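You operate a simulated robot arm through the tools that you are given. There is no shell and no other tool. Be economical: measure what you need, move in short steps, check, and stop when the job is done.

Carry out the task below with a simulated robot arm. There is one attempt and no reset: what you move stays moved.

TASK
Put the green vase on top of the brown crusted dish.
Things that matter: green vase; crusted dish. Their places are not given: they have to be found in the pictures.

It is judged by the outcome, as a careful person would: the job done as asked, and still so three seconds after it is handed in. It fails if anything else is knocked over, pushed out of place, dropped, spilled or broken.

THE ROBOT
A 6-joint arm with a two-finger parallel gripper, fixed in place. Base frame: the origin is at the foot of the arm, x ahead of it, y to its left, z up; the work surface is at about z = 0. Lengths are in cm, angles in rad, forces in N, time in s.
With the tool pointing down near the work surface it reaches from about 14 to 58 cm from the base axis. Its first joint turns from -1.152 to 1.152 rad. Payload 2.1 kg.
Tool frame: the origin (TCP) lies between the finger pads and is the grasp point; the fingertips stand 3 cm ahead of it; z points along the fingers, y is the line along which they close. The gripper opens to 9.4 cm. The fingers are 2.8 cm wide and 1 cm thick; the gripper's body (5 by 9.6 cm) begins 5.5 cm behind the TCP.
Orientation is told as [roll, pitch, yaw] about the base's x, y, z axes, in that order, counted from this pose: with the fingers straight down and closing along the base's y, the tool's x points along the base's -x, its y along +y and its z along -z.

THE INTERFACE
- The arm moves only by the tool send_rows. Its arguments are lists of equal length, an entry for each row: "linear": the shift along the tool's x, y, z in units of 400 mm (1.0 is 400 mm), a list of three; "turn": the turn, a rotation vector about the tool's x, y, z in units of 45 degrees (1.0 is 45 degrees), a list of three; "gripper": the finger opening in cm, from 0 to 9.4. In form: {"linear": [[tx, ty, tz], ...], "turn": [[rx, ry, rz], ...], "gripper": [gripper, ...]}. A call has 1 to 10 rows; each row is the pose to reach, as a shift and turn from the pose commanded when the call began, along the tool's axes at that moment. A call with a number of a shift or a turn outside -1 to 1 is refused whole. A row lasts 0.2 s, in which the tool goes at most 5 cm and 0.15 rad; a call with a longer step from one row to the next is refused whole, and so is a gripper value outside its range. A pose out of reach is approached as far as the arm can. The call stops where the force on the tool passes 40 N (or 10 N more than at its start, if that is more) or the arm is blocked; 0.2 s more then pass. The fingers move at their own pace (about 7.2 cm/s each) and stop on an object; they squeeze with about 20 N. The grip force told is the motor's: it shows also when the fingers shut on nothing. Time passes only in rows, and 0.2 s behind the last, so rows that repeat a pose let the fingers close. It gives the time, the measured TCP pose, the force on the tool (base axes), the opening and the grip force at its end, in the units of the frame above (readings bear some noise), and new pictures: "views" is both (left out), scene, wrist or none.
- Cameras (640 x 400 px; columns grow to the right, rows downward): "scene" is fixed at [4.17, -36.6, 48.85]; the picture's right is [0.87, -0.49, 0.00], its down [-0.25, -0.44, -0.86] and it looks along [0.42, 0.75, -0.51] (base axes); focal length 321 px, centre (320, 200). "wrist" rides on the gripper at [-3.7, 0, -5.8] in the tool frame; the picture's right is [0.00, -1.00, 0.00], its down [0.97, 0.00, -0.24] and it looks along [0.24, 0.00, 0.97] (tool axes); focal length 218 px, centre (320, 200).
- measure_at(camera, pixels): for up to 12 pixels [column, row] of the newest picture of that camera ("zoom" is the newest enlarged one), the place [x, y, z] in the base frame of the surface seen there, good to about 0.3 cm. No time passes.
- zoom(camera, box): a new picture of the part [left, top, right, bottom] of that camera's present view, enlarged. No time passes.
- close_job(): hands the job in; it is judged then, once.

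Work in short steps. Measure before you move; look again where a grasp or a placing could have gone wrong, and mend it. You have 60 turns and 120 pictures in all, the two below and enlarged ones among them. Open the gripper and draw the arm clear of the work before you hand the job in, unless the task says otherwise; then end with one line.

The tools are called after ">>>" as a command line: name --argument value ..., lists and objects as JSON in quotes. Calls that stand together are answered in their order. send_rows: Moves the arm, as the interface text tells. Its arguments: {"type":"object","properties":{"linear":{"type":"array","items":{"type":"array","items":{"type":"number"}}},"turn":{"type":"array","items":{"type":"array","items":{"type":"number"}}},"gripper":{"type":"array","items":{"type":"number"}},"views":{"type":"string","enum":["both","scene","wrist","none"]}},"required":["linear","turn","gripper"]} The other tools are called the same way: measure_at (camera, pixels) gives the place of the surface under pixels of a picture; zoom (camera, box) takes an enlarged picture of a part of a camera's view; close_job () hands the job in.

At the start:

```text
clock: 0.0
eef_pos: [26.68, 10.27, 26.72]
ee_rot: [0.002, -0.001, 0.0]
contact_force: [-0.1, 0.0, 0.4]
grip_width: 9.39
grip_force: 0.0
```

scene: 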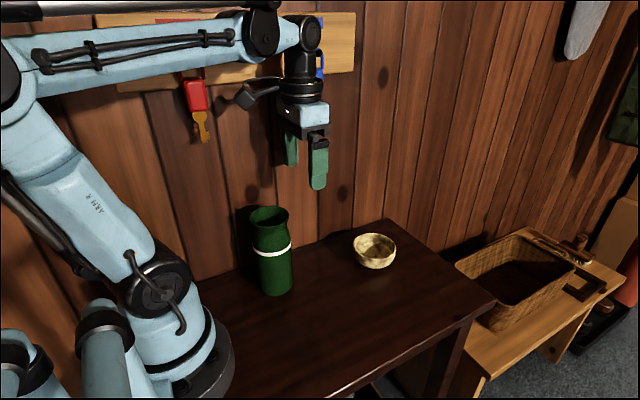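
wrist: 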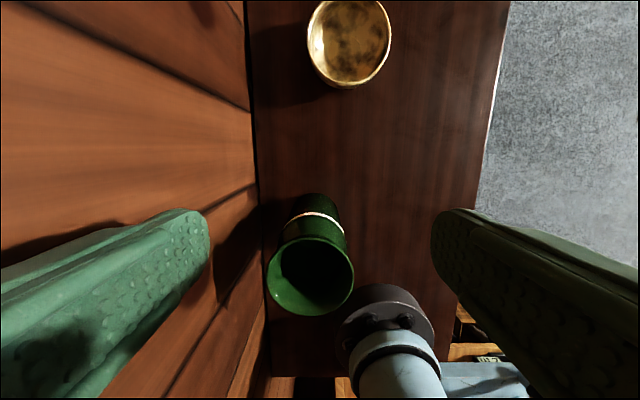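

The green vase is at about (272,250) in the scene picture and the dish at (375,250). I'll measure both and take close-ups.

>>> measure_at --camera "scene" --pixels '[[268, 210], [268, 229], [252, 222], [288, 220], [275, 292], [272, 255], [375, 240], [375, 268], [354, 243], [396, 246], [375, 235], [330, 300]]'

>>> measure_at --camera "wrist" --pixels '[[310, 240], [311, 314], [268, 280], [353, 275], [348, 45], [348, 86], [308, 45], [389, 45], [348, 2], [280, 150], [310, 270], [348, 70]]'

>>> zoom --camera "scene" --box '[220, 180, 420, 305]'

```text
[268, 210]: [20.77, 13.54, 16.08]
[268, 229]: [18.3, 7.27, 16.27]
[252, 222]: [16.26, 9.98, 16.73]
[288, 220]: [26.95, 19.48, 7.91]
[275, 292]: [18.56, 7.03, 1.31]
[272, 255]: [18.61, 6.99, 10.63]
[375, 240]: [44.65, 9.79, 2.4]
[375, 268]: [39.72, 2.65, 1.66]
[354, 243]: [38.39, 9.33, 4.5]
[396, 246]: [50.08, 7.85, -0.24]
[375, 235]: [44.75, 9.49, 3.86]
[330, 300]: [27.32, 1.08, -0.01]
```

```text
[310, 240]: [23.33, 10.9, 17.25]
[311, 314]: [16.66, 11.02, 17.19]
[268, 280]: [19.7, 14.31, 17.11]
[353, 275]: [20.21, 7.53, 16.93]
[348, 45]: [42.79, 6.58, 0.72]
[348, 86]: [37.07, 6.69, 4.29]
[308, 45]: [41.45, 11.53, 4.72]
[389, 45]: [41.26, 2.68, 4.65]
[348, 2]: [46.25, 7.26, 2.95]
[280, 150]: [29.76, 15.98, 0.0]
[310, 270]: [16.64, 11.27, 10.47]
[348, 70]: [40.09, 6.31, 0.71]
```

```text
3.20 times, centred on (320, 242) of scene
```

zoom: 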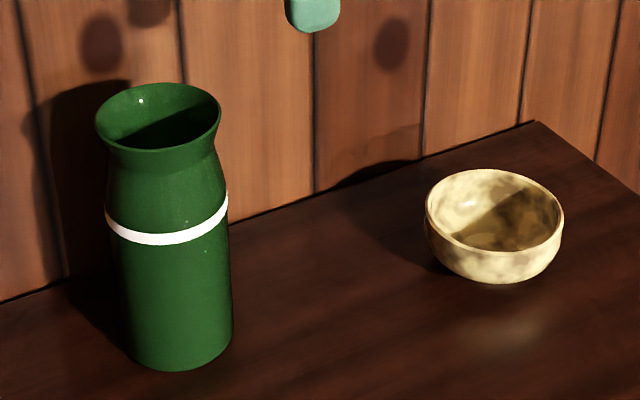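

The vase stands at about (20, 11) with its rim at z≈17.2. I'll move above it with the fingertips still clear and look again.

>>> send_rows --linear '[[0.085, 0.009, 0], [0.168, 0.016, 0], [0.168, 0.016, 0]]' --turn '[[0, 0, 0], [0, 0, 0], [0, 0, 0]]' --gripper '[9.4, 9.4, 9.4]'

```text
clock: 0.8
eef_pos: [19.82, 10.77, 26.78]
ee_rot: [0.003, -0.004, 0.001]
contact_force: [-0.6, 0.3, 0.5]
grip_width: 9.39
grip_force: 0.1
```

scene: 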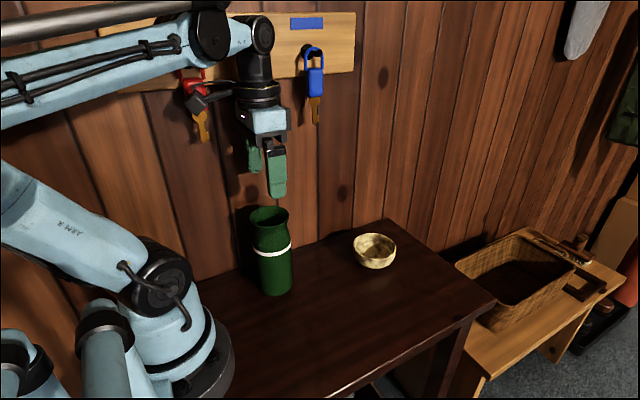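
wrist: 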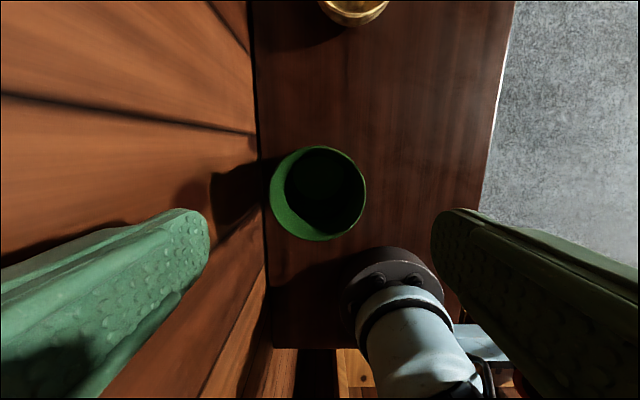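

The rim circle now spans columns 270–366 and rows 147–241. I'll measure the rim edges, and the body from the scene camera.

>>> measure_at --camera "wrist" --pixels '[[318, 148], [316, 239], [272, 193], [365, 193], [285, 160], [350, 228], [283, 225], [354, 162], [256, 80], [200, 180]]'

>>> measure_at --camera "scene" --pixels '[[255, 245], [289, 241], [256, 232], [286, 230], [261, 280], [291, 275], [272, 250], [272, 235], [276, 275]]'

>>> zoom --camera "scene" --box '[232, 195, 312, 300]'

>>> zoom --camera "scene" --box '[345, 220, 405, 280]'

```text
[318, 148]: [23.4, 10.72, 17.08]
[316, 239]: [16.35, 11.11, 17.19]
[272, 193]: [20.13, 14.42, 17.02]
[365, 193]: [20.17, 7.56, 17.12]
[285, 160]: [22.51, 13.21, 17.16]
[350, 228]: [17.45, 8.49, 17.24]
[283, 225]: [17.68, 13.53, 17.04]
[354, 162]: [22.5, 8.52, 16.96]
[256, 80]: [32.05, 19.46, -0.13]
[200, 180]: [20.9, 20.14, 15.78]
```

```text
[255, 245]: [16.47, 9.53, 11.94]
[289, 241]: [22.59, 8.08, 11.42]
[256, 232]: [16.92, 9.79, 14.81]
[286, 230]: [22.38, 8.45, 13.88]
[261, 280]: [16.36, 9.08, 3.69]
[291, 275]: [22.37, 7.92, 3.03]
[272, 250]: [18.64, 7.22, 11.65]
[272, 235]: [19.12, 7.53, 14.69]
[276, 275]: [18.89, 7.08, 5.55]
```

```text
3.81 times, centred on (272, 248) of scene
```

zoom: 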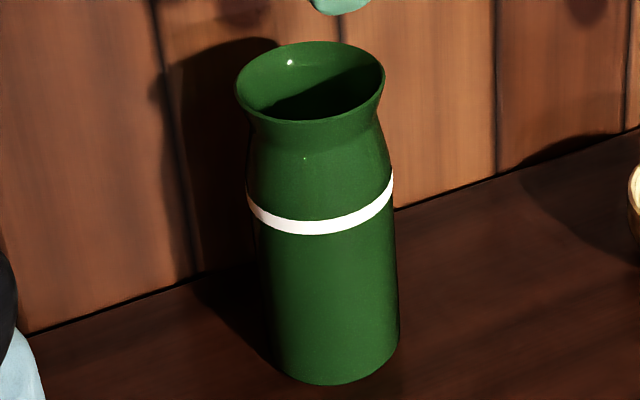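

```text
6.67 times, centred on (375, 250) of scene
```

zoom: 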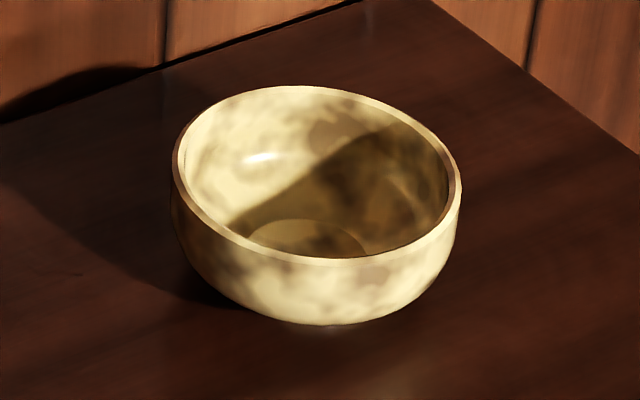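

The vase axis is at (19.95, 10.97) and its diameter is about 7 cm. I'll measure the dish rim and interior in the zoomed picture.

>>> measure_at --camera "zoom" --pixels '[[178, 165], [455, 190], [320, 260], [300, 92], [220, 228], [420, 130], [430, 235], [205, 118], [305, 240], [310, 215], [385, 240], [220, 190]]'

```text
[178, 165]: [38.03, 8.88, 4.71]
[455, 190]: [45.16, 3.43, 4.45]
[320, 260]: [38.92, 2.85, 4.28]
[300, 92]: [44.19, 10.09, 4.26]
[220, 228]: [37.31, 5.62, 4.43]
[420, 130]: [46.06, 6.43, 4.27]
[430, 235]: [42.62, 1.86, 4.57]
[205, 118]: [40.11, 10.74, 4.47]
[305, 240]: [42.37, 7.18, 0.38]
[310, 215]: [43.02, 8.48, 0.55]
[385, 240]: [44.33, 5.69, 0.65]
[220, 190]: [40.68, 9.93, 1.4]
```

Dish centre is about (41.6, 6.3), its rim is at z≈4.5, and its diameter is about 9 cm. I'll descend straight around the vase to TCP z≈12.8, leaving the gripper body above the rim.

>>> send_rows --linear '[[0, 0.003, 0.09], [0, 0.003, 0.16], [0, 0.003, 0.22], [0, 0.003, 0.27], [0, 0.003, 0.31], [0, 0.003, 0.335], [0, 0.003, 0.348], [0, 0.003, 0.348]]' --turn '[[0, 0, 0], [0, 0, 0], [0, 0, 0], [0, 0, 0], [0, 0, 0], [0, 0, 0], [0, 0, 0], [0, 0, 0]]' --gripper '[9.4, 9.4, 9.4, 9.4, 9.4, 9.4, 9.4, 9.4]'

```text
clock: 2.6
eef_pos: [20.02, 10.93, 12.8]
ee_rot: [0.002, -0.002, -0.001]
contact_force: [-0.6, -0.6, -0.8]
grip_width: 9.42
grip_force: 0.0
```

scene: 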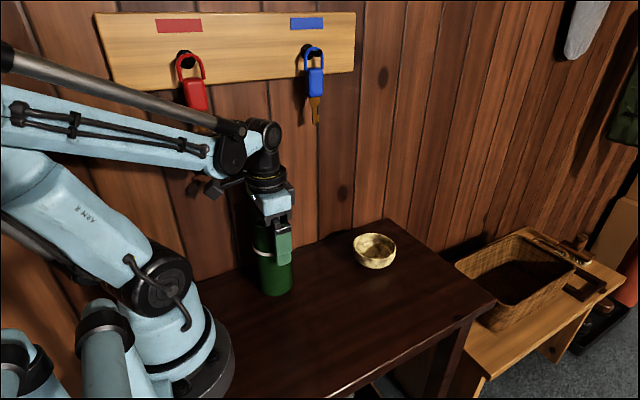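
wrist: 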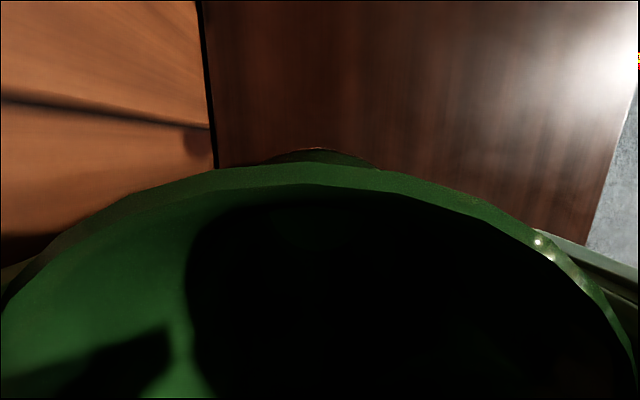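

The fingers straddle the vase with no contact force. I'll close on it.

>>> send_rows --linear '[[0, 0, 0], [0, 0, 0], [0, 0, 0], [0, 0, 0]]' --turn '[[0, 0, 0], [0, 0, 0], [0, 0, 0], [0, 0, 0]]' --gripper '[7.5, 6, 5, 5]' --views "scene"

```text
clock: 3.6
eef_pos: [20.09, 10.94, 12.83]
ee_rot: [0.001, -0.002, 0.0]
contact_force: [0.8, 0.8, -1.0]
grip_width: 7.15
grip_force: 20.4
```

scene: 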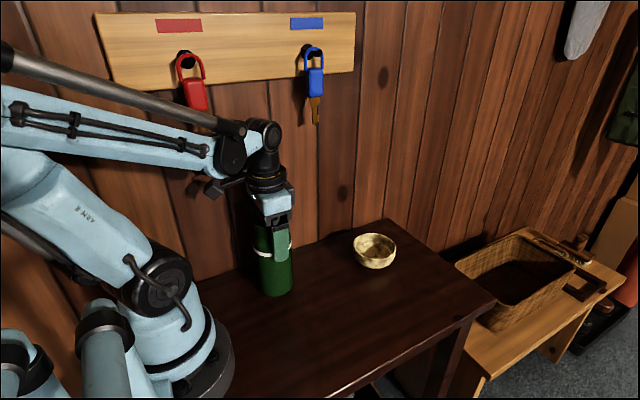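

The fingers hold the vase at 7.15 cm with 20 N. I'll lift it 9 cm.

>>> send_rows --linear '[[0, 0, -0.01], [0, 0, -0.03], [0, 0, -0.06], [0, 0, -0.1], [0, 0, -0.14], [0, 0, -0.18], [0, 0, -0.21], [0, 0, -0.225], [0, 0, -0.225]]' --turn '[[0, 0, 0], [0, 0, 0], [0, 0, 0], [0, 0, 0], [0, 0, 0], [0, 0, 0], [0, 0, 0], [0, 0, 0], [0, 0, 0]]' --gripper '[5, 5, 5, 5, 5, 5, 5, 5, 5]' --views "both"

```text
clock: 5.6
eef_pos: [19.92, 10.86, 21.73]
ee_rot: [0.003, -0.001, 0.0]
contact_force: [0.0, -0.1, -5.8]
grip_width: 7.16
grip_force: 19.9
```

scene: 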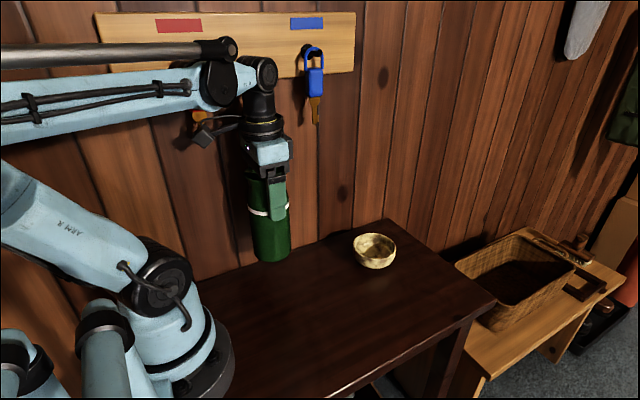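
wrist: 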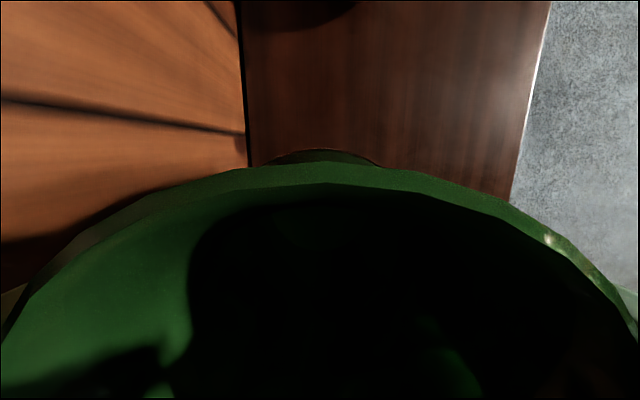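

The vase hangs straight and is carried (5.8 N), with its bottom at about z 8.9. I'll move it halfway toward the dish, then re-measure the dish.

>>> send_rows --linear '[[-0.02, -0.004, 0], [-0.06, -0.013, 0], [-0.11, -0.024, 0], [-0.16, -0.034, 0], [-0.21, -0.045, 0], [-0.25, -0.054, 0], [-0.27, -0.058, 0], [-0.27, -0.058, 0]]' --turn '[[0, 0, 0], [0, 0, 0], [0, 0, 0], [0, 0, 0], [0, 0, 0], [0, 0, 0], [0, 0, 0], [0, 0, 0]]' --gripper '[5, 5, 5, 5, 5, 5, 5, 5]' --views "both"

```text
clock: 7.4
eef_pos: [30.8, 8.61, 21.89]
ee_rot: [0.001, 0.0, -0.002]
contact_force: [0.1, -0.4, -4.8]
grip_width: 7.15
grip_force: 19.6
```

scene: 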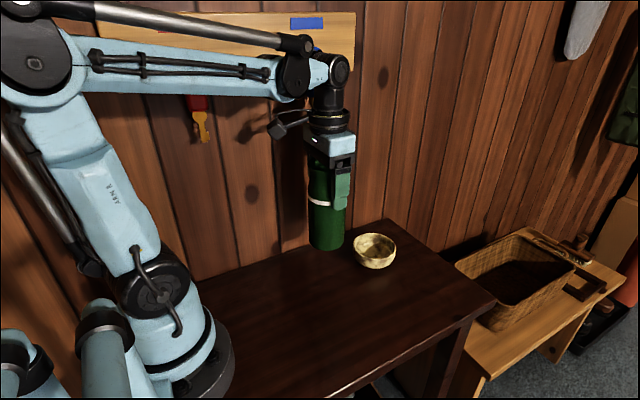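
wrist: 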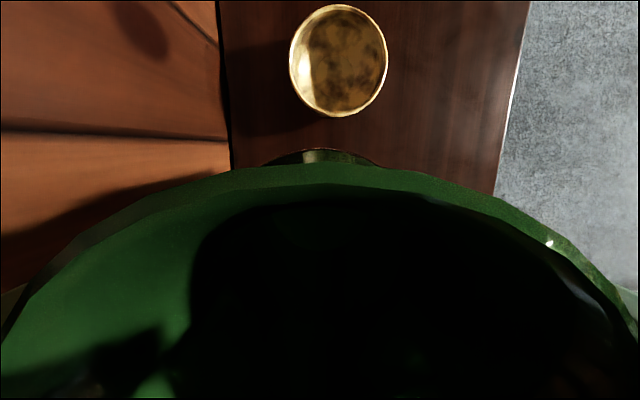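

The dish is now fully in the wrist view, columns 290–387 and rows 5–117. I'll measure its rim.

>>> zoom --camera "wrist" --box '[270, 0, 410, 125]'

>>> measure_at --camera "wrist" --pixels '[[292, 58], [385, 58], [338, 115], [338, 8], [302, 25], [374, 95], [306, 97], [372, 22], [338, 60], [320, 60], [356, 60], [338, 80]]'

```text
3.20 times, centred on (340, 62) of wrist
```

zoom: 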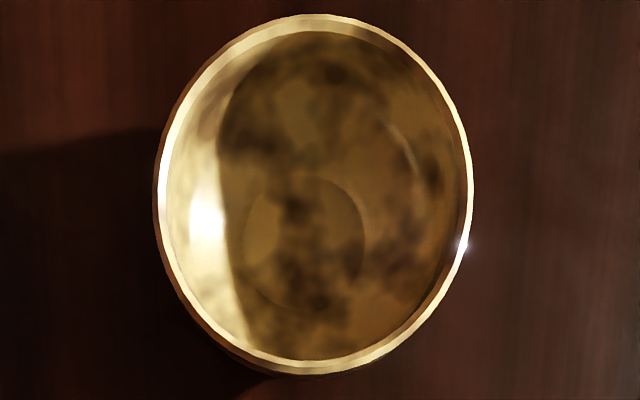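

```text
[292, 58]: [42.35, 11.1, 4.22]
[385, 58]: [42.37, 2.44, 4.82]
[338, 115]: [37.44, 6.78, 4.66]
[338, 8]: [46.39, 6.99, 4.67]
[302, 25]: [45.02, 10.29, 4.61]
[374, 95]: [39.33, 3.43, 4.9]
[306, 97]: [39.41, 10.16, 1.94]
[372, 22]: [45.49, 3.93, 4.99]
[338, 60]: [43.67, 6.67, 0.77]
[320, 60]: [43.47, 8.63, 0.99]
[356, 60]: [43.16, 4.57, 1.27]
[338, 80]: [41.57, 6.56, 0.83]
```

The wrist view matched the tool frame at the grasp, and it puts the dish centre at (42.0, 6.8). I'll move above it at the same height.

>>> send_rows --linear '[[-0.02, -0.003, 0], [-0.06, -0.01, 0], [-0.11, -0.018, 0], [-0.16, -0.026, 0], [-0.21, -0.034, 0], [-0.25, -0.04, 0], [-0.275, -0.044, 0], [-0.2825, -0.045, 0], [-0.2825, -0.045, 0]]' --turn '[[0, 0, 0], [0, 0, 0], [0, 0, 0], [0, 0, 0], [0, 0, 0], [0, 0, 0], [0, 0, 0], [0, 0, 0], [0, 0, 0]]' --gripper '[5, 5, 5, 5, 5, 5, 5, 5, 5]' --views "scene"

>>> zoom --camera "scene" --box '[310, 140, 440, 280]'

```text
clock: 9.4
eef_pos: [42.2, 6.85, 21.77]
ee_rot: [0.003, 0.0, 0.001]
contact_force: [0.3, 0.1, -3.6]
grip_width: 7.18
grip_force: 20.1
```

scene: 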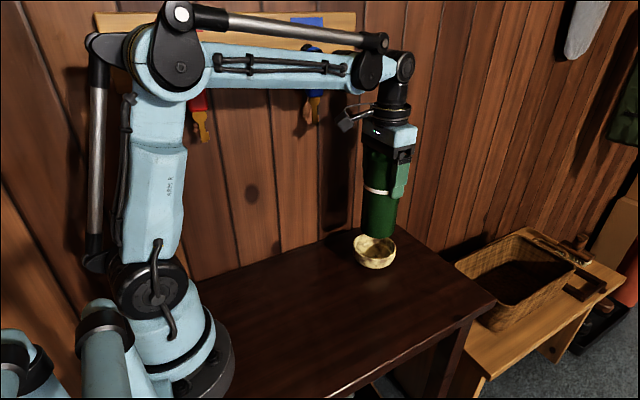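

```text
2.86 times, centred on (375, 210) of scene
```

zoom: 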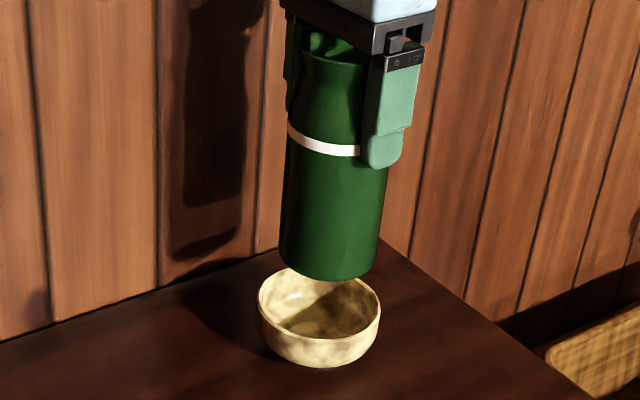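

The columns line up: the vase bottom projects to about column 375 on the dish centre. I'll lower the vase until its bottom is just above the rim and check again.

>>> send_rows --linear '[[0, 0, 0.02], [0, 0, 0.05], [0, 0, 0.075], [0, 0, 0.095], [0, 0, 0.1], [0, 0, 0.1]]' --turn '[[0, 0, 0], [0, 0, 0], [0, 0, 0], [0, 0, 0], [0, 0, 0], [0, 0, 0]]' --gripper '[5, 5, 5, 5, 5, 5]' --views "both"

>>> zoom --camera "scene" --box '[330, 190, 420, 280]'

```text
clock: 10.8
eef_pos: [42.11, 6.87, 17.83]
ee_rot: [0.002, -0.002, 0.0]
contact_force: [-0.3, -0.2, -4.9]
grip_width: 7.13
grip_force: 20.1
```

scene: 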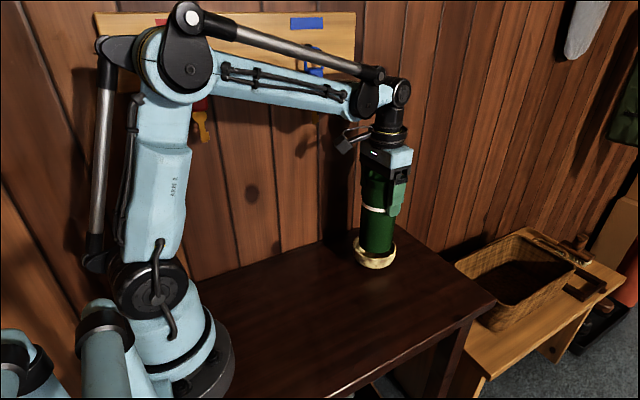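
wrist: 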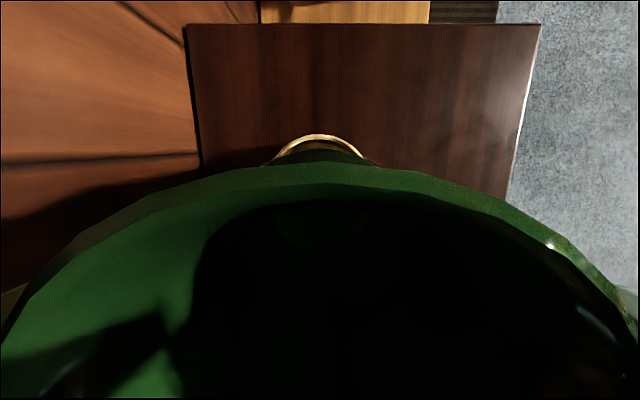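

```text
4.44 times, centred on (375, 235) of scene
```

zoom: 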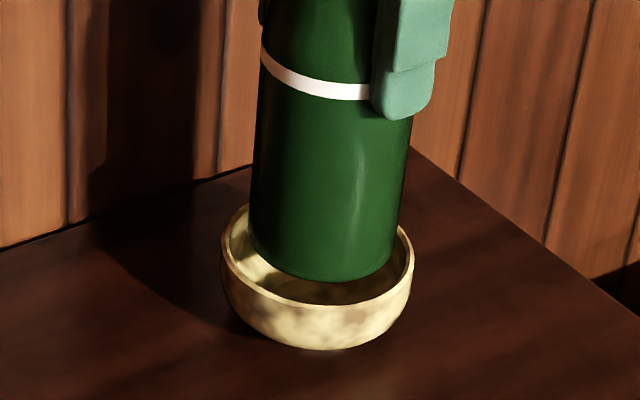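

It's nearly aligned. I'll measure the visible far rim of the dish in the wrist view, and the edges in the zoomed view, to check depth.

>>> measure_at --camera "wrist" --pixels '[[319, 136], [300, 139], [338, 139], [319, 158], [285, 149], [355, 149]]'

>>> measure_at --camera "zoom" --pixels '[[325, 278], [318, 303], [227, 250], [410, 255], [255, 240], [390, 262], [240, 215], [403, 235]]'

>>> zoom --camera "wrist" --box '[260, 120, 380, 195]'

```text
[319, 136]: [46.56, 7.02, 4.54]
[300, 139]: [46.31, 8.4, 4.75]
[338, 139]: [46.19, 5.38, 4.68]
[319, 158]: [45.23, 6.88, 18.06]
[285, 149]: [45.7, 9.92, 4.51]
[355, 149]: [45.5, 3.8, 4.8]
```

```text
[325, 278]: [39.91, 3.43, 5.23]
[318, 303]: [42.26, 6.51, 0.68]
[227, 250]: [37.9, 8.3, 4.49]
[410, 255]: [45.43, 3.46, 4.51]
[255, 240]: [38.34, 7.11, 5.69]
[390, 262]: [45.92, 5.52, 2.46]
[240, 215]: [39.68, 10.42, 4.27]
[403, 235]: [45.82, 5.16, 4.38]
```

```text
5.33 times, centred on (320, 158) of wrist
```

zoom: 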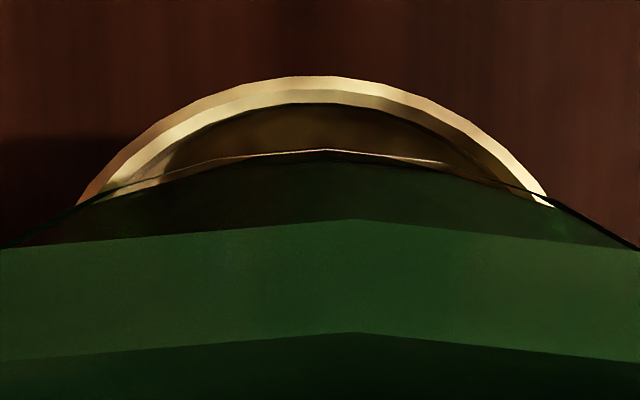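

The wrist view puts it centred, and the scene view suggests it's a few mm too far from the camera. I'll shift 2 mm toward the camera and lower slowly into the dish, watching the force.

>>> send_rows --linear '[[0.002, -0.005, 0], [0.002, -0.005, 0.01], [0.002, -0.005, 0.02], [0.002, -0.005, 0.03], [0.002, -0.005, 0.04], [0.002, -0.005, 0.045], [0.002, -0.005, 0.05], [0.002, -0.005, 0.05]]' --turn '[[0, 0, 0], [0, 0, 0], [0, 0, 0], [0, 0, 0], [0, 0, 0], [0, 0, 0], [0, 0, 0], [0, 0, 0]]' --gripper '[5, 5, 5, 5, 5, 5, 5, 5]' --views "scene"

>>> zoom --camera "scene" --box '[330, 190, 420, 280]'

```text
clock: 12.5
eef_pos: [42.06, 6.58, 16.02]
ee_rot: [0.002, 0.003, 0.0]
contact_force: [-1.6, 0.8, 12.3]
grip_width: 7.15
grip_force: 19.9
stopped in row 8: the force on the tool passed its limit (the readings are from after the stop); the commanded pose is now the measured one
```

scene: 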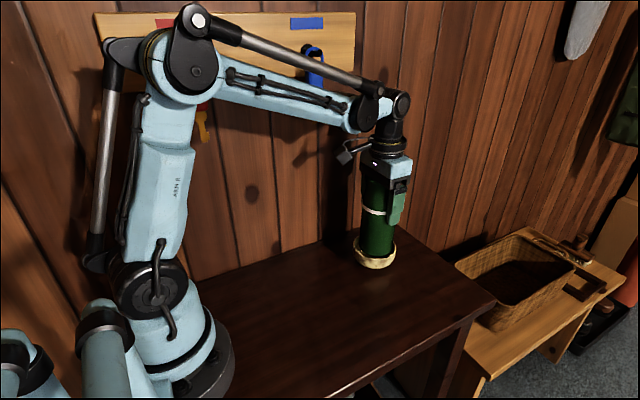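

```text
4.44 times, centred on (375, 235) of scene
```

zoom: 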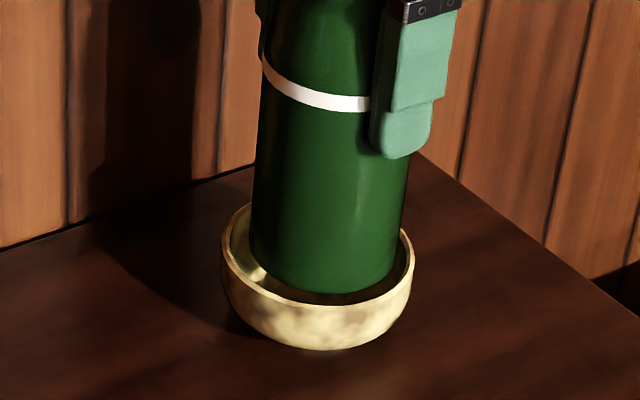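

Contact came early: against the white band, the fingers have slid about 1.3 cm down the vase, so its bottom has caught on the dish's inner wall. I'll lift slightly and re-check the alignment.

>>> send_rows --linear '[[0, 0, -0.01], [0, 0, -0.02], [0, 0, -0.035], [0, 0, -0.05], [0, 0, -0.05]]' --turn '[[0, 0, 0], [0, 0, 0], [0, 0, 0], [0, 0, 0], [0, 0, 0]]' --gripper '[5, 5, 5, 5, 5]' --views "both"

>>> zoom --camera "scene" --box '[330, 190, 420, 280]'

```text
clock: 13.7
eef_pos: [41.99, 6.63, 17.83]
ee_rot: [0.002, 0.0, 0.001]
contact_force: [-0.1, -0.3, -4.6]
grip_width: 7.12
grip_force: 20.5
```

scene: 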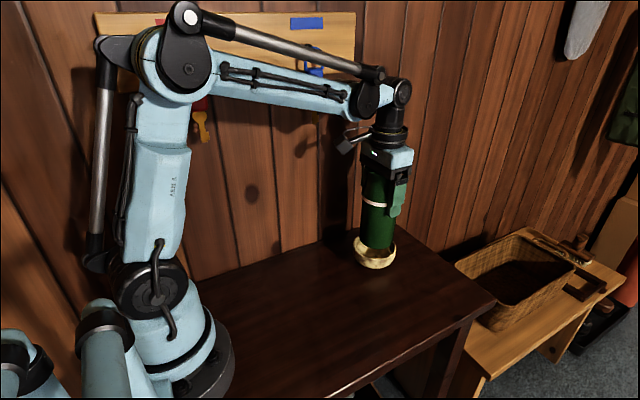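
wrist: 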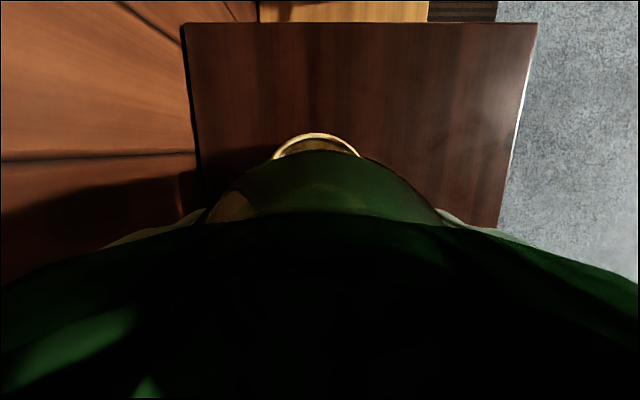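

```text
4.44 times, centred on (375, 235) of scene
```

zoom: 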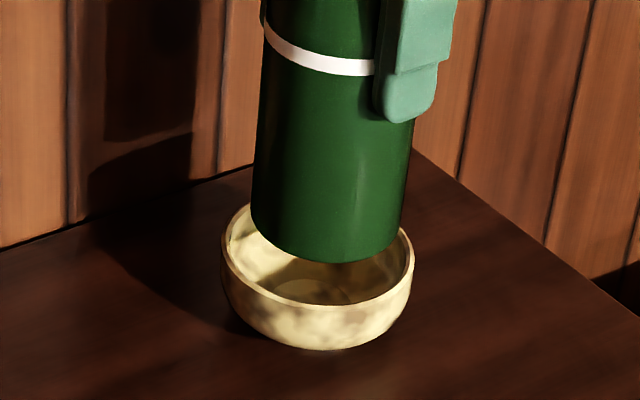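

The bottom ellipse (columns 251–400) sits about 0.5 cm toward +x of the dish rim (221–414). I'll shift −0.5 cm in x and lower gently again.

>>> send_rows --linear '[[0.006, 0, 0], [0.0125, -0.001, 0], [0.0125, -0.001, 0.012], [0.0125, -0.001, 0.024], [0.0125, -0.001, 0.034], [0.0125, -0.001, 0.04], [0.0125, -0.001, 0.04]]' --turn '[[0, 0, 0], [0, 0, 0], [0, 0, 0], [0, 0, 0], [0, 0, 0], [0, 0, 0], [0, 0, 0]]' --gripper '[5, 5, 5, 5, 5, 5, 5]' --views "scene"

>>> zoom --camera "scene" --box '[330, 190, 420, 280]'

```text
clock: 15.3
eef_pos: [41.62, 6.55, 16.22]
ee_rot: [0.002, 0.001, 0.0]
contact_force: [0.1, -0.3, -4.7]
grip_width: 7.13
grip_force: 20.0
```

scene: 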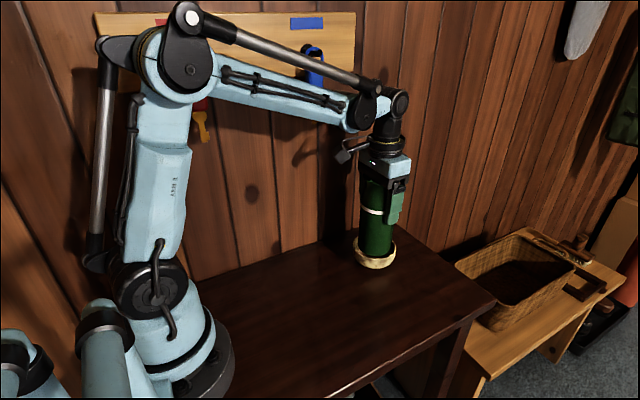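

```text
4.44 times, centred on (375, 235) of scene
```

zoom: 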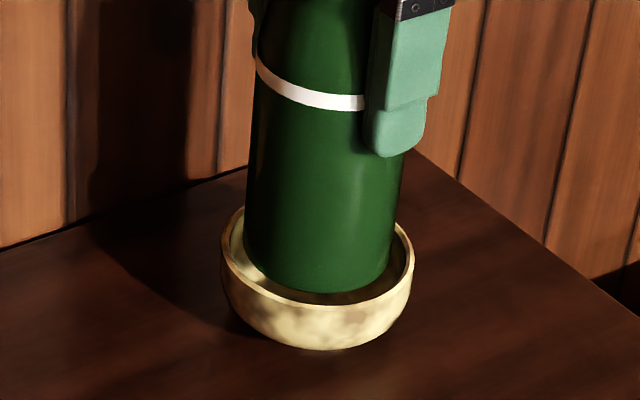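

No contact, and the columns are now centred (vase 244–392, rim 221–414). The front gap says it's about 0.3 cm too far back. I'll nudge toward the camera and lower further.

>>> send_rows --linear '[[0.002, -0.006, 0], [0.003, -0.006, 0.008], [0.003, -0.006, 0.014], [0.003, -0.006, 0.02], [0.003, -0.006, 0.025], [0.003, -0.006, 0.03], [0.003, -0.006, 0.03]]' --turn '[[0, 0, 0], [0, 0, 0], [0, 0, 0], [0, 0, 0], [0, 0, 0], [0, 0, 0], [0, 0, 0]]' --gripper '[5, 5, 5, 5, 5, 5, 5]' --views "scene"

>>> zoom --camera "scene" --box '[330, 190, 420, 280]'

```text
clock: 16.1
eef_pos: [41.45, 6.31, 15.98]
ee_rot: [0.003, 0.0, 0.0]
contact_force: [-0.9, 0.2, 13.7]
grip_width: 7.18
grip_force: 20.4
stopped in row 4: the force on the tool passed its limit (the readings are from after the stop); the commanded pose is now the measured one
```

scene: 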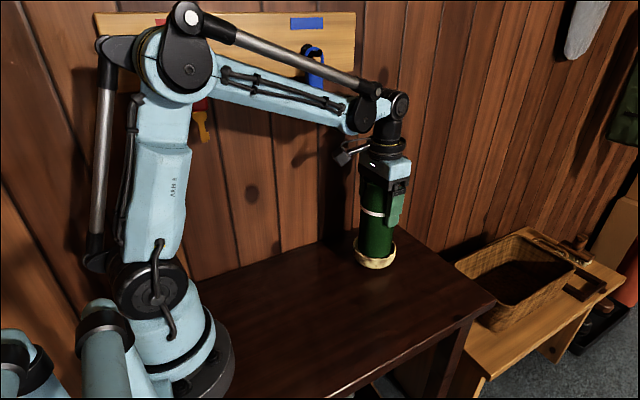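

```text
4.44 times, centred on (375, 235) of scene
```

zoom: 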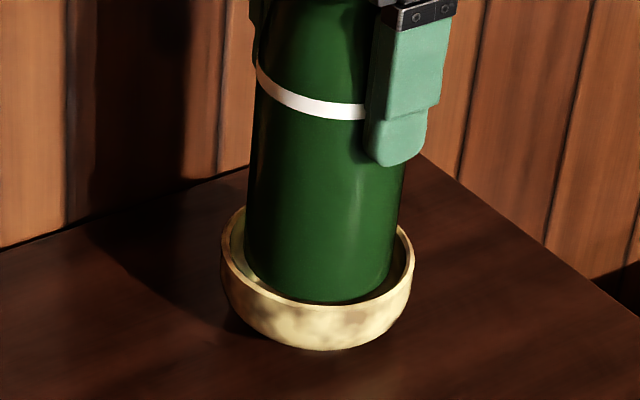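

Contact came at the same height (TCP z≈16) and is almost purely vertical, and the vase now looks centred on the dish. I'll ease off the downward push slightly before releasing.

>>> send_rows --linear '[[0, 0, -0.001], [0, 0, -0.001]]' --turn '[[0, 0, 0], [0, 0, 0]]' --gripper '[5, 5]' --views "wrist"

```text
clock: 16.7
eef_pos: [41.53, 6.26, 15.97]
ee_rot: [0.0, -0.001, -0.001]
contact_force: [-1.3, -1.1, 27.8]
grip_width: 7.16
grip_force: 19.5
```

wrist: 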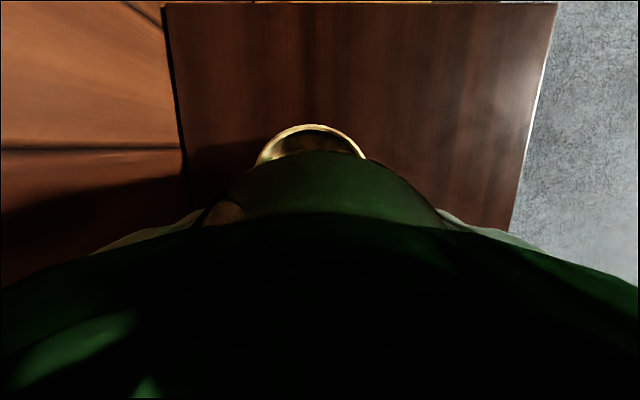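

The push is still strong, and the wrist view shows the dish arc (columns 257–366) about 0.5 cm to +y of the tool. Both views then agree on a centre near (41.8, 6.8), so I'll lift a little, recentre and lower once more.

>>> send_rows --linear '[[0, 0, -0.01], [0, 0, -0.022], [-0.004, 0.006, -0.022], [-0.0075, 0.0125, -0.022], [-0.0075, 0.0125, -0.022]]' --turn '[[0, 0, 0], [0, 0, 0], [0, 0, 0], [0, 0, 0], [0, 0, 0]]' --gripper '[5, 5, 5, 5, 5]' --views "both"

>>> zoom --camera "scene" --box '[330, 190, 420, 280]'

>>> zoom --camera "wrist" --box '[220, 110, 420, 235]'

```text
clock: 17.9
eef_pos: [41.77, 6.74, 16.84]
ee_rot: [0.001, -0.002, 0.0]
contact_force: [0.3, 0.1, -3.6]
grip_width: 7.16
grip_force: 19.7
```

scene: 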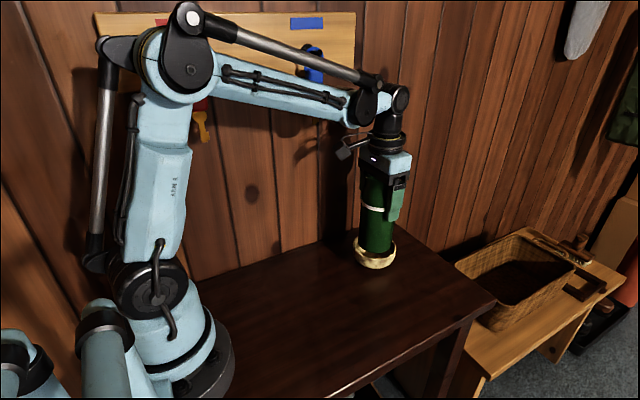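
wrist: 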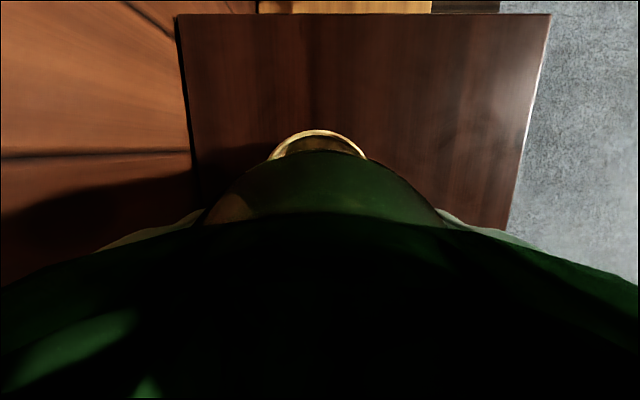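

```text
4.44 times, centred on (375, 235) of scene
```

zoom: 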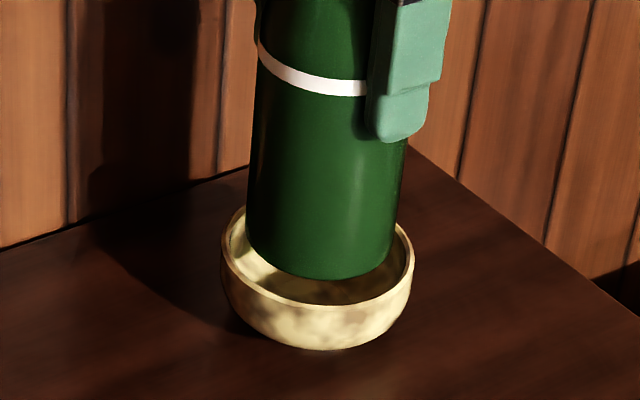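

```text
3.20 times, centred on (320, 172) of wrist
```

zoom: 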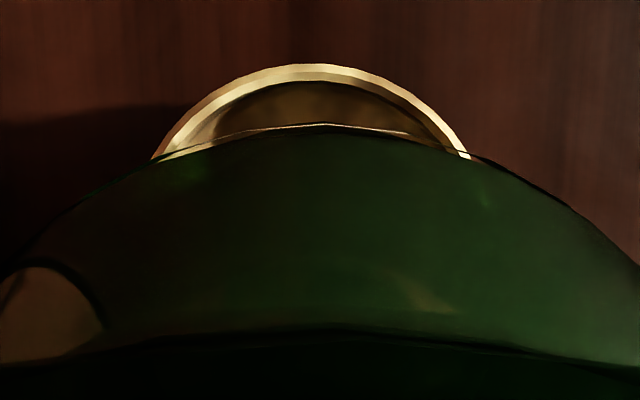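

Now both views look centred. I'll lower slowly in small steps.

>>> send_rows --linear '[[0, 0.001, 0.01], [0, 0.001, 0.018], [0, 0.001, 0.022], [0, 0.001, 0.026], [0, 0.001, 0.03], [0, 0.001, 0.034], [0, 0.001, 0.038]]' --turn '[[0, 0, 0], [0, 0, 0], [0, 0, 0], [0, 0, 0], [0, 0, 0], [0, 0, 0], [0, 0, 0]]' --gripper '[5, 5, 5, 5, 5, 5, 5]' --views "scene"

>>> zoom --camera "scene" --box '[330, 190, 420, 280]'

```text
clock: 19.0
eef_pos: [41.77, 6.76, 15.97]
ee_rot: [0.0, 0.001, 0.001]
contact_force: [-0.5, 0.0, 12.1]
grip_width: 7.13
grip_force: 19.9
stopped in row 5: the force on the tool passed its limit (the readings are from after the stop); the commanded pose is now the measured one
```

scene: 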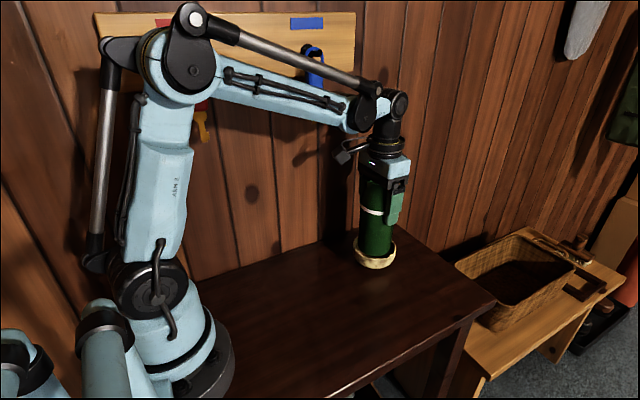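

```text
4.44 times, centred on (375, 235) of scene
```

zoom: 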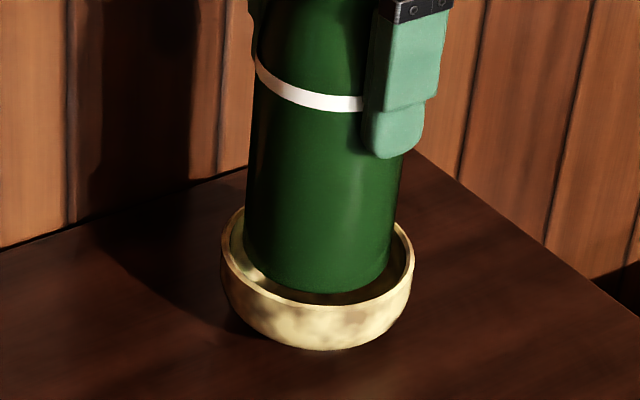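

Third contact is at the same height (15.97) with a purely vertical force, so the dish supports the vase at this level. I'll unload by about 1 mm and check the force.

>>> send_rows --linear '[[0, 0, -0.002], [0, 0, -0.003]]' --turn '[[0, 0, 0], [0, 0, 0]]' --gripper '[5, 5]' --views "none"

```text
clock: 19.6
eef_pos: [41.79, 6.75, 16.0]
ee_rot: [0.001, -0.001, 0.001]
contact_force: [1.1, -0.1, -5.2]
grip_width: 7.18
grip_force: 20.0
```

It's now just off the surface, less than 1 mm. I'll go down half a millimetre and open slowly.

>>> send_rows --linear '[[0, 0, 0.0015], [0, 0, 0.0015], [0, 0, 0.0015], [0, 0, 0.0015], [0, 0, 0.0015]]' --turn '[[0, 0, 0], [0, 0, 0], [0, 0, 0], [0, 0, 0], [0, 0, 0]]' --gripper '[5, 7.3, 7.4, 7.6, 7.8]' --views "both"

>>> zoom --camera "scene" --box '[310, 140, 440, 280]'

```text
clock: 20.8
eef_pos: [41.84, 6.7, 15.97]
ee_rot: [0.0, 0.001, -0.001]
contact_force: [1.1, 0.3, 8.5]
grip_width: 7.76
grip_force: 0.1
```

scene: 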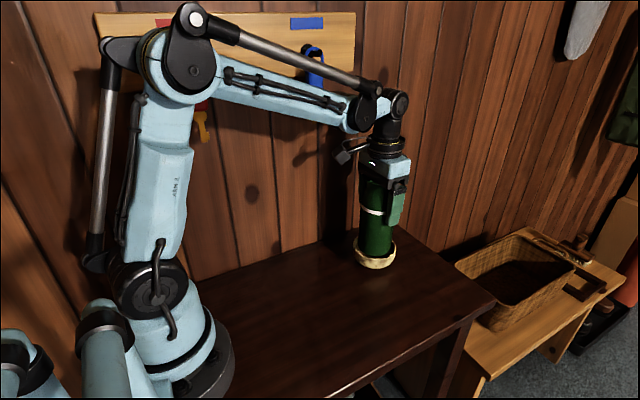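
wrist: 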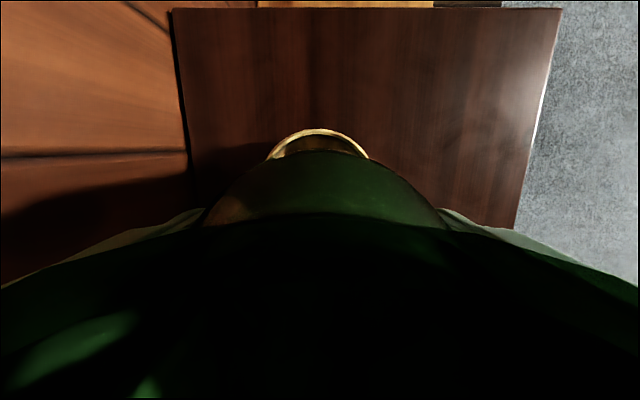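

```text
2.86 times, centred on (375, 210) of scene
```

zoom: 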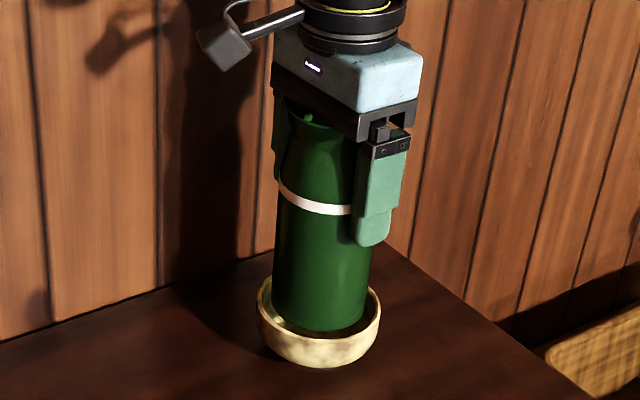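

Released: the vase stands upright on the dish, and the palm presses lightly on its rim. I'll raise slightly with the fingers just open, then open fully and look.

>>> send_rows --linear '[[0, 0, -0.004], [0, 0, -0.008], [0, 0, -0.012], [0, 0, -0.012], [0, 0, -0.012]]' --turn '[[0, 0, 0], [0, 0, 0], [0, 0, 0], [0, 0, 0], [0, 0, 0]]' --gripper '[7.9, 8.1, 8.5, 9, 9.4]' --views "scene"

>>> zoom --camera "scene" --box '[310, 140, 440, 280]'

```text
clock: 22.0
eef_pos: [41.61, 6.89, 16.48]
ee_rot: [-0.001, 0.001, -0.002]
contact_force: [0.6, 0.8, -0.1]
grip_width: 9.4
grip_force: 0.1
```

scene: 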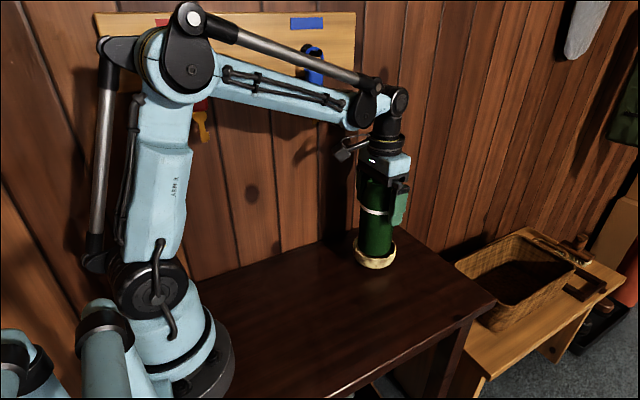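

```text
2.86 times, centred on (375, 210) of scene
```

zoom: 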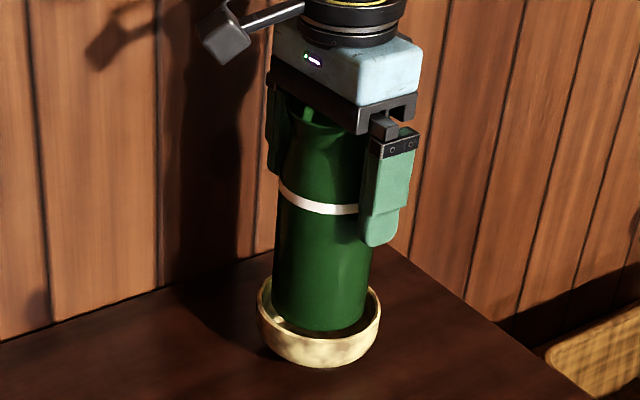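

The vase stands on its own with zero force on the tool. I'll withdraw straight up until the fingertips clear its top.

>>> send_rows --linear '[[0, 0, -0.02], [0, 0, -0.05], [0, 0, -0.09], [0, 0, -0.13], [0, 0, -0.18], [0, 0, -0.23], [0, 0, -0.28], [0, 0, -0.33], [0, 0, -0.35], [0, 0, -0.35]]' --turn '[[0, 0, 0], [0, 0, 0], [0, 0, 0], [0, 0, 0], [0, 0, 0], [0, 0, 0], [0, 0, 0], [0, 0, 0], [0, 0, 0], [0, 0, 0]]' --gripper '[9.4, 9.4, 9.4, 9.4, 9.4, 9.4, 9.4, 9.4, 9.4, 9.4]' --views "both"

>>> zoom --camera "scene" --box '[310, 140, 440, 280]'

```text
clock: 24.2
eef_pos: [41.79, 6.72, 30.46]
ee_rot: [-0.001, -0.001, 0.001]
contact_force: [-0.9, 0.2, -0.1]
grip_width: 9.38
grip_force: 0.1
```

scene: 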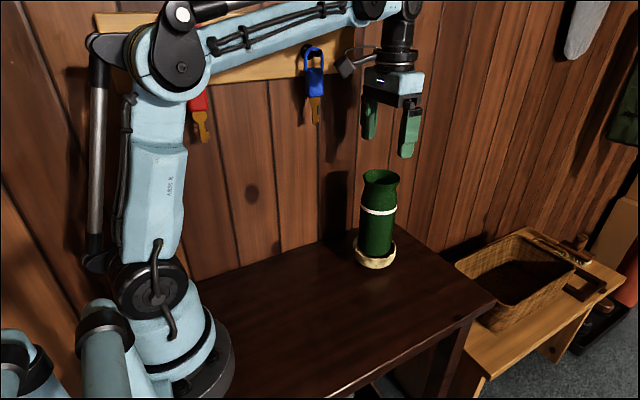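
wrist: 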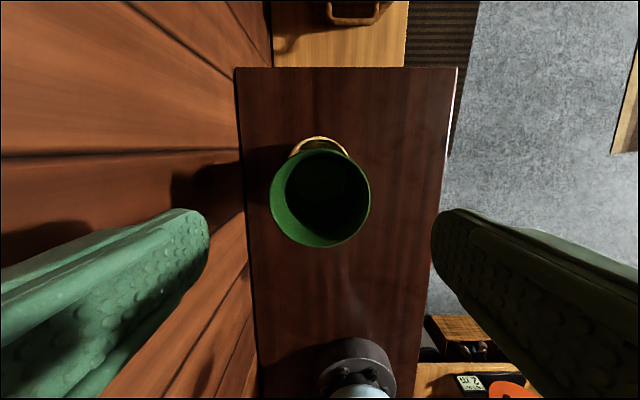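

```text
2.86 times, centred on (375, 210) of scene
```

zoom: 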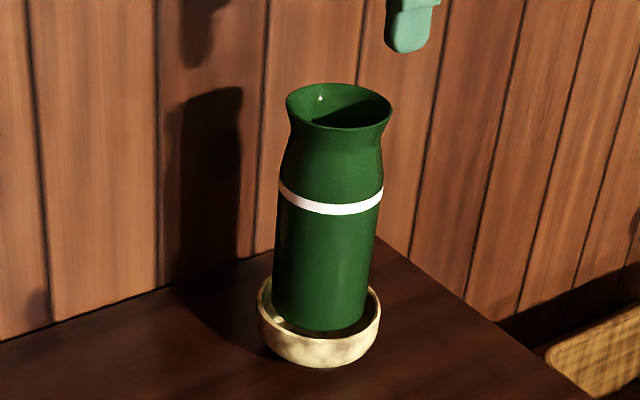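

The vase stands upright and still on the dish, nothing else has been disturbed, and the arm is clear with the gripper open. I'll hand the job in.

>>> close_job

```text
The job is handed in.
```

The green vase is standing upright on top of the brown crusted dish; it rests at rim height rather than down inside, and nothing else was moved.
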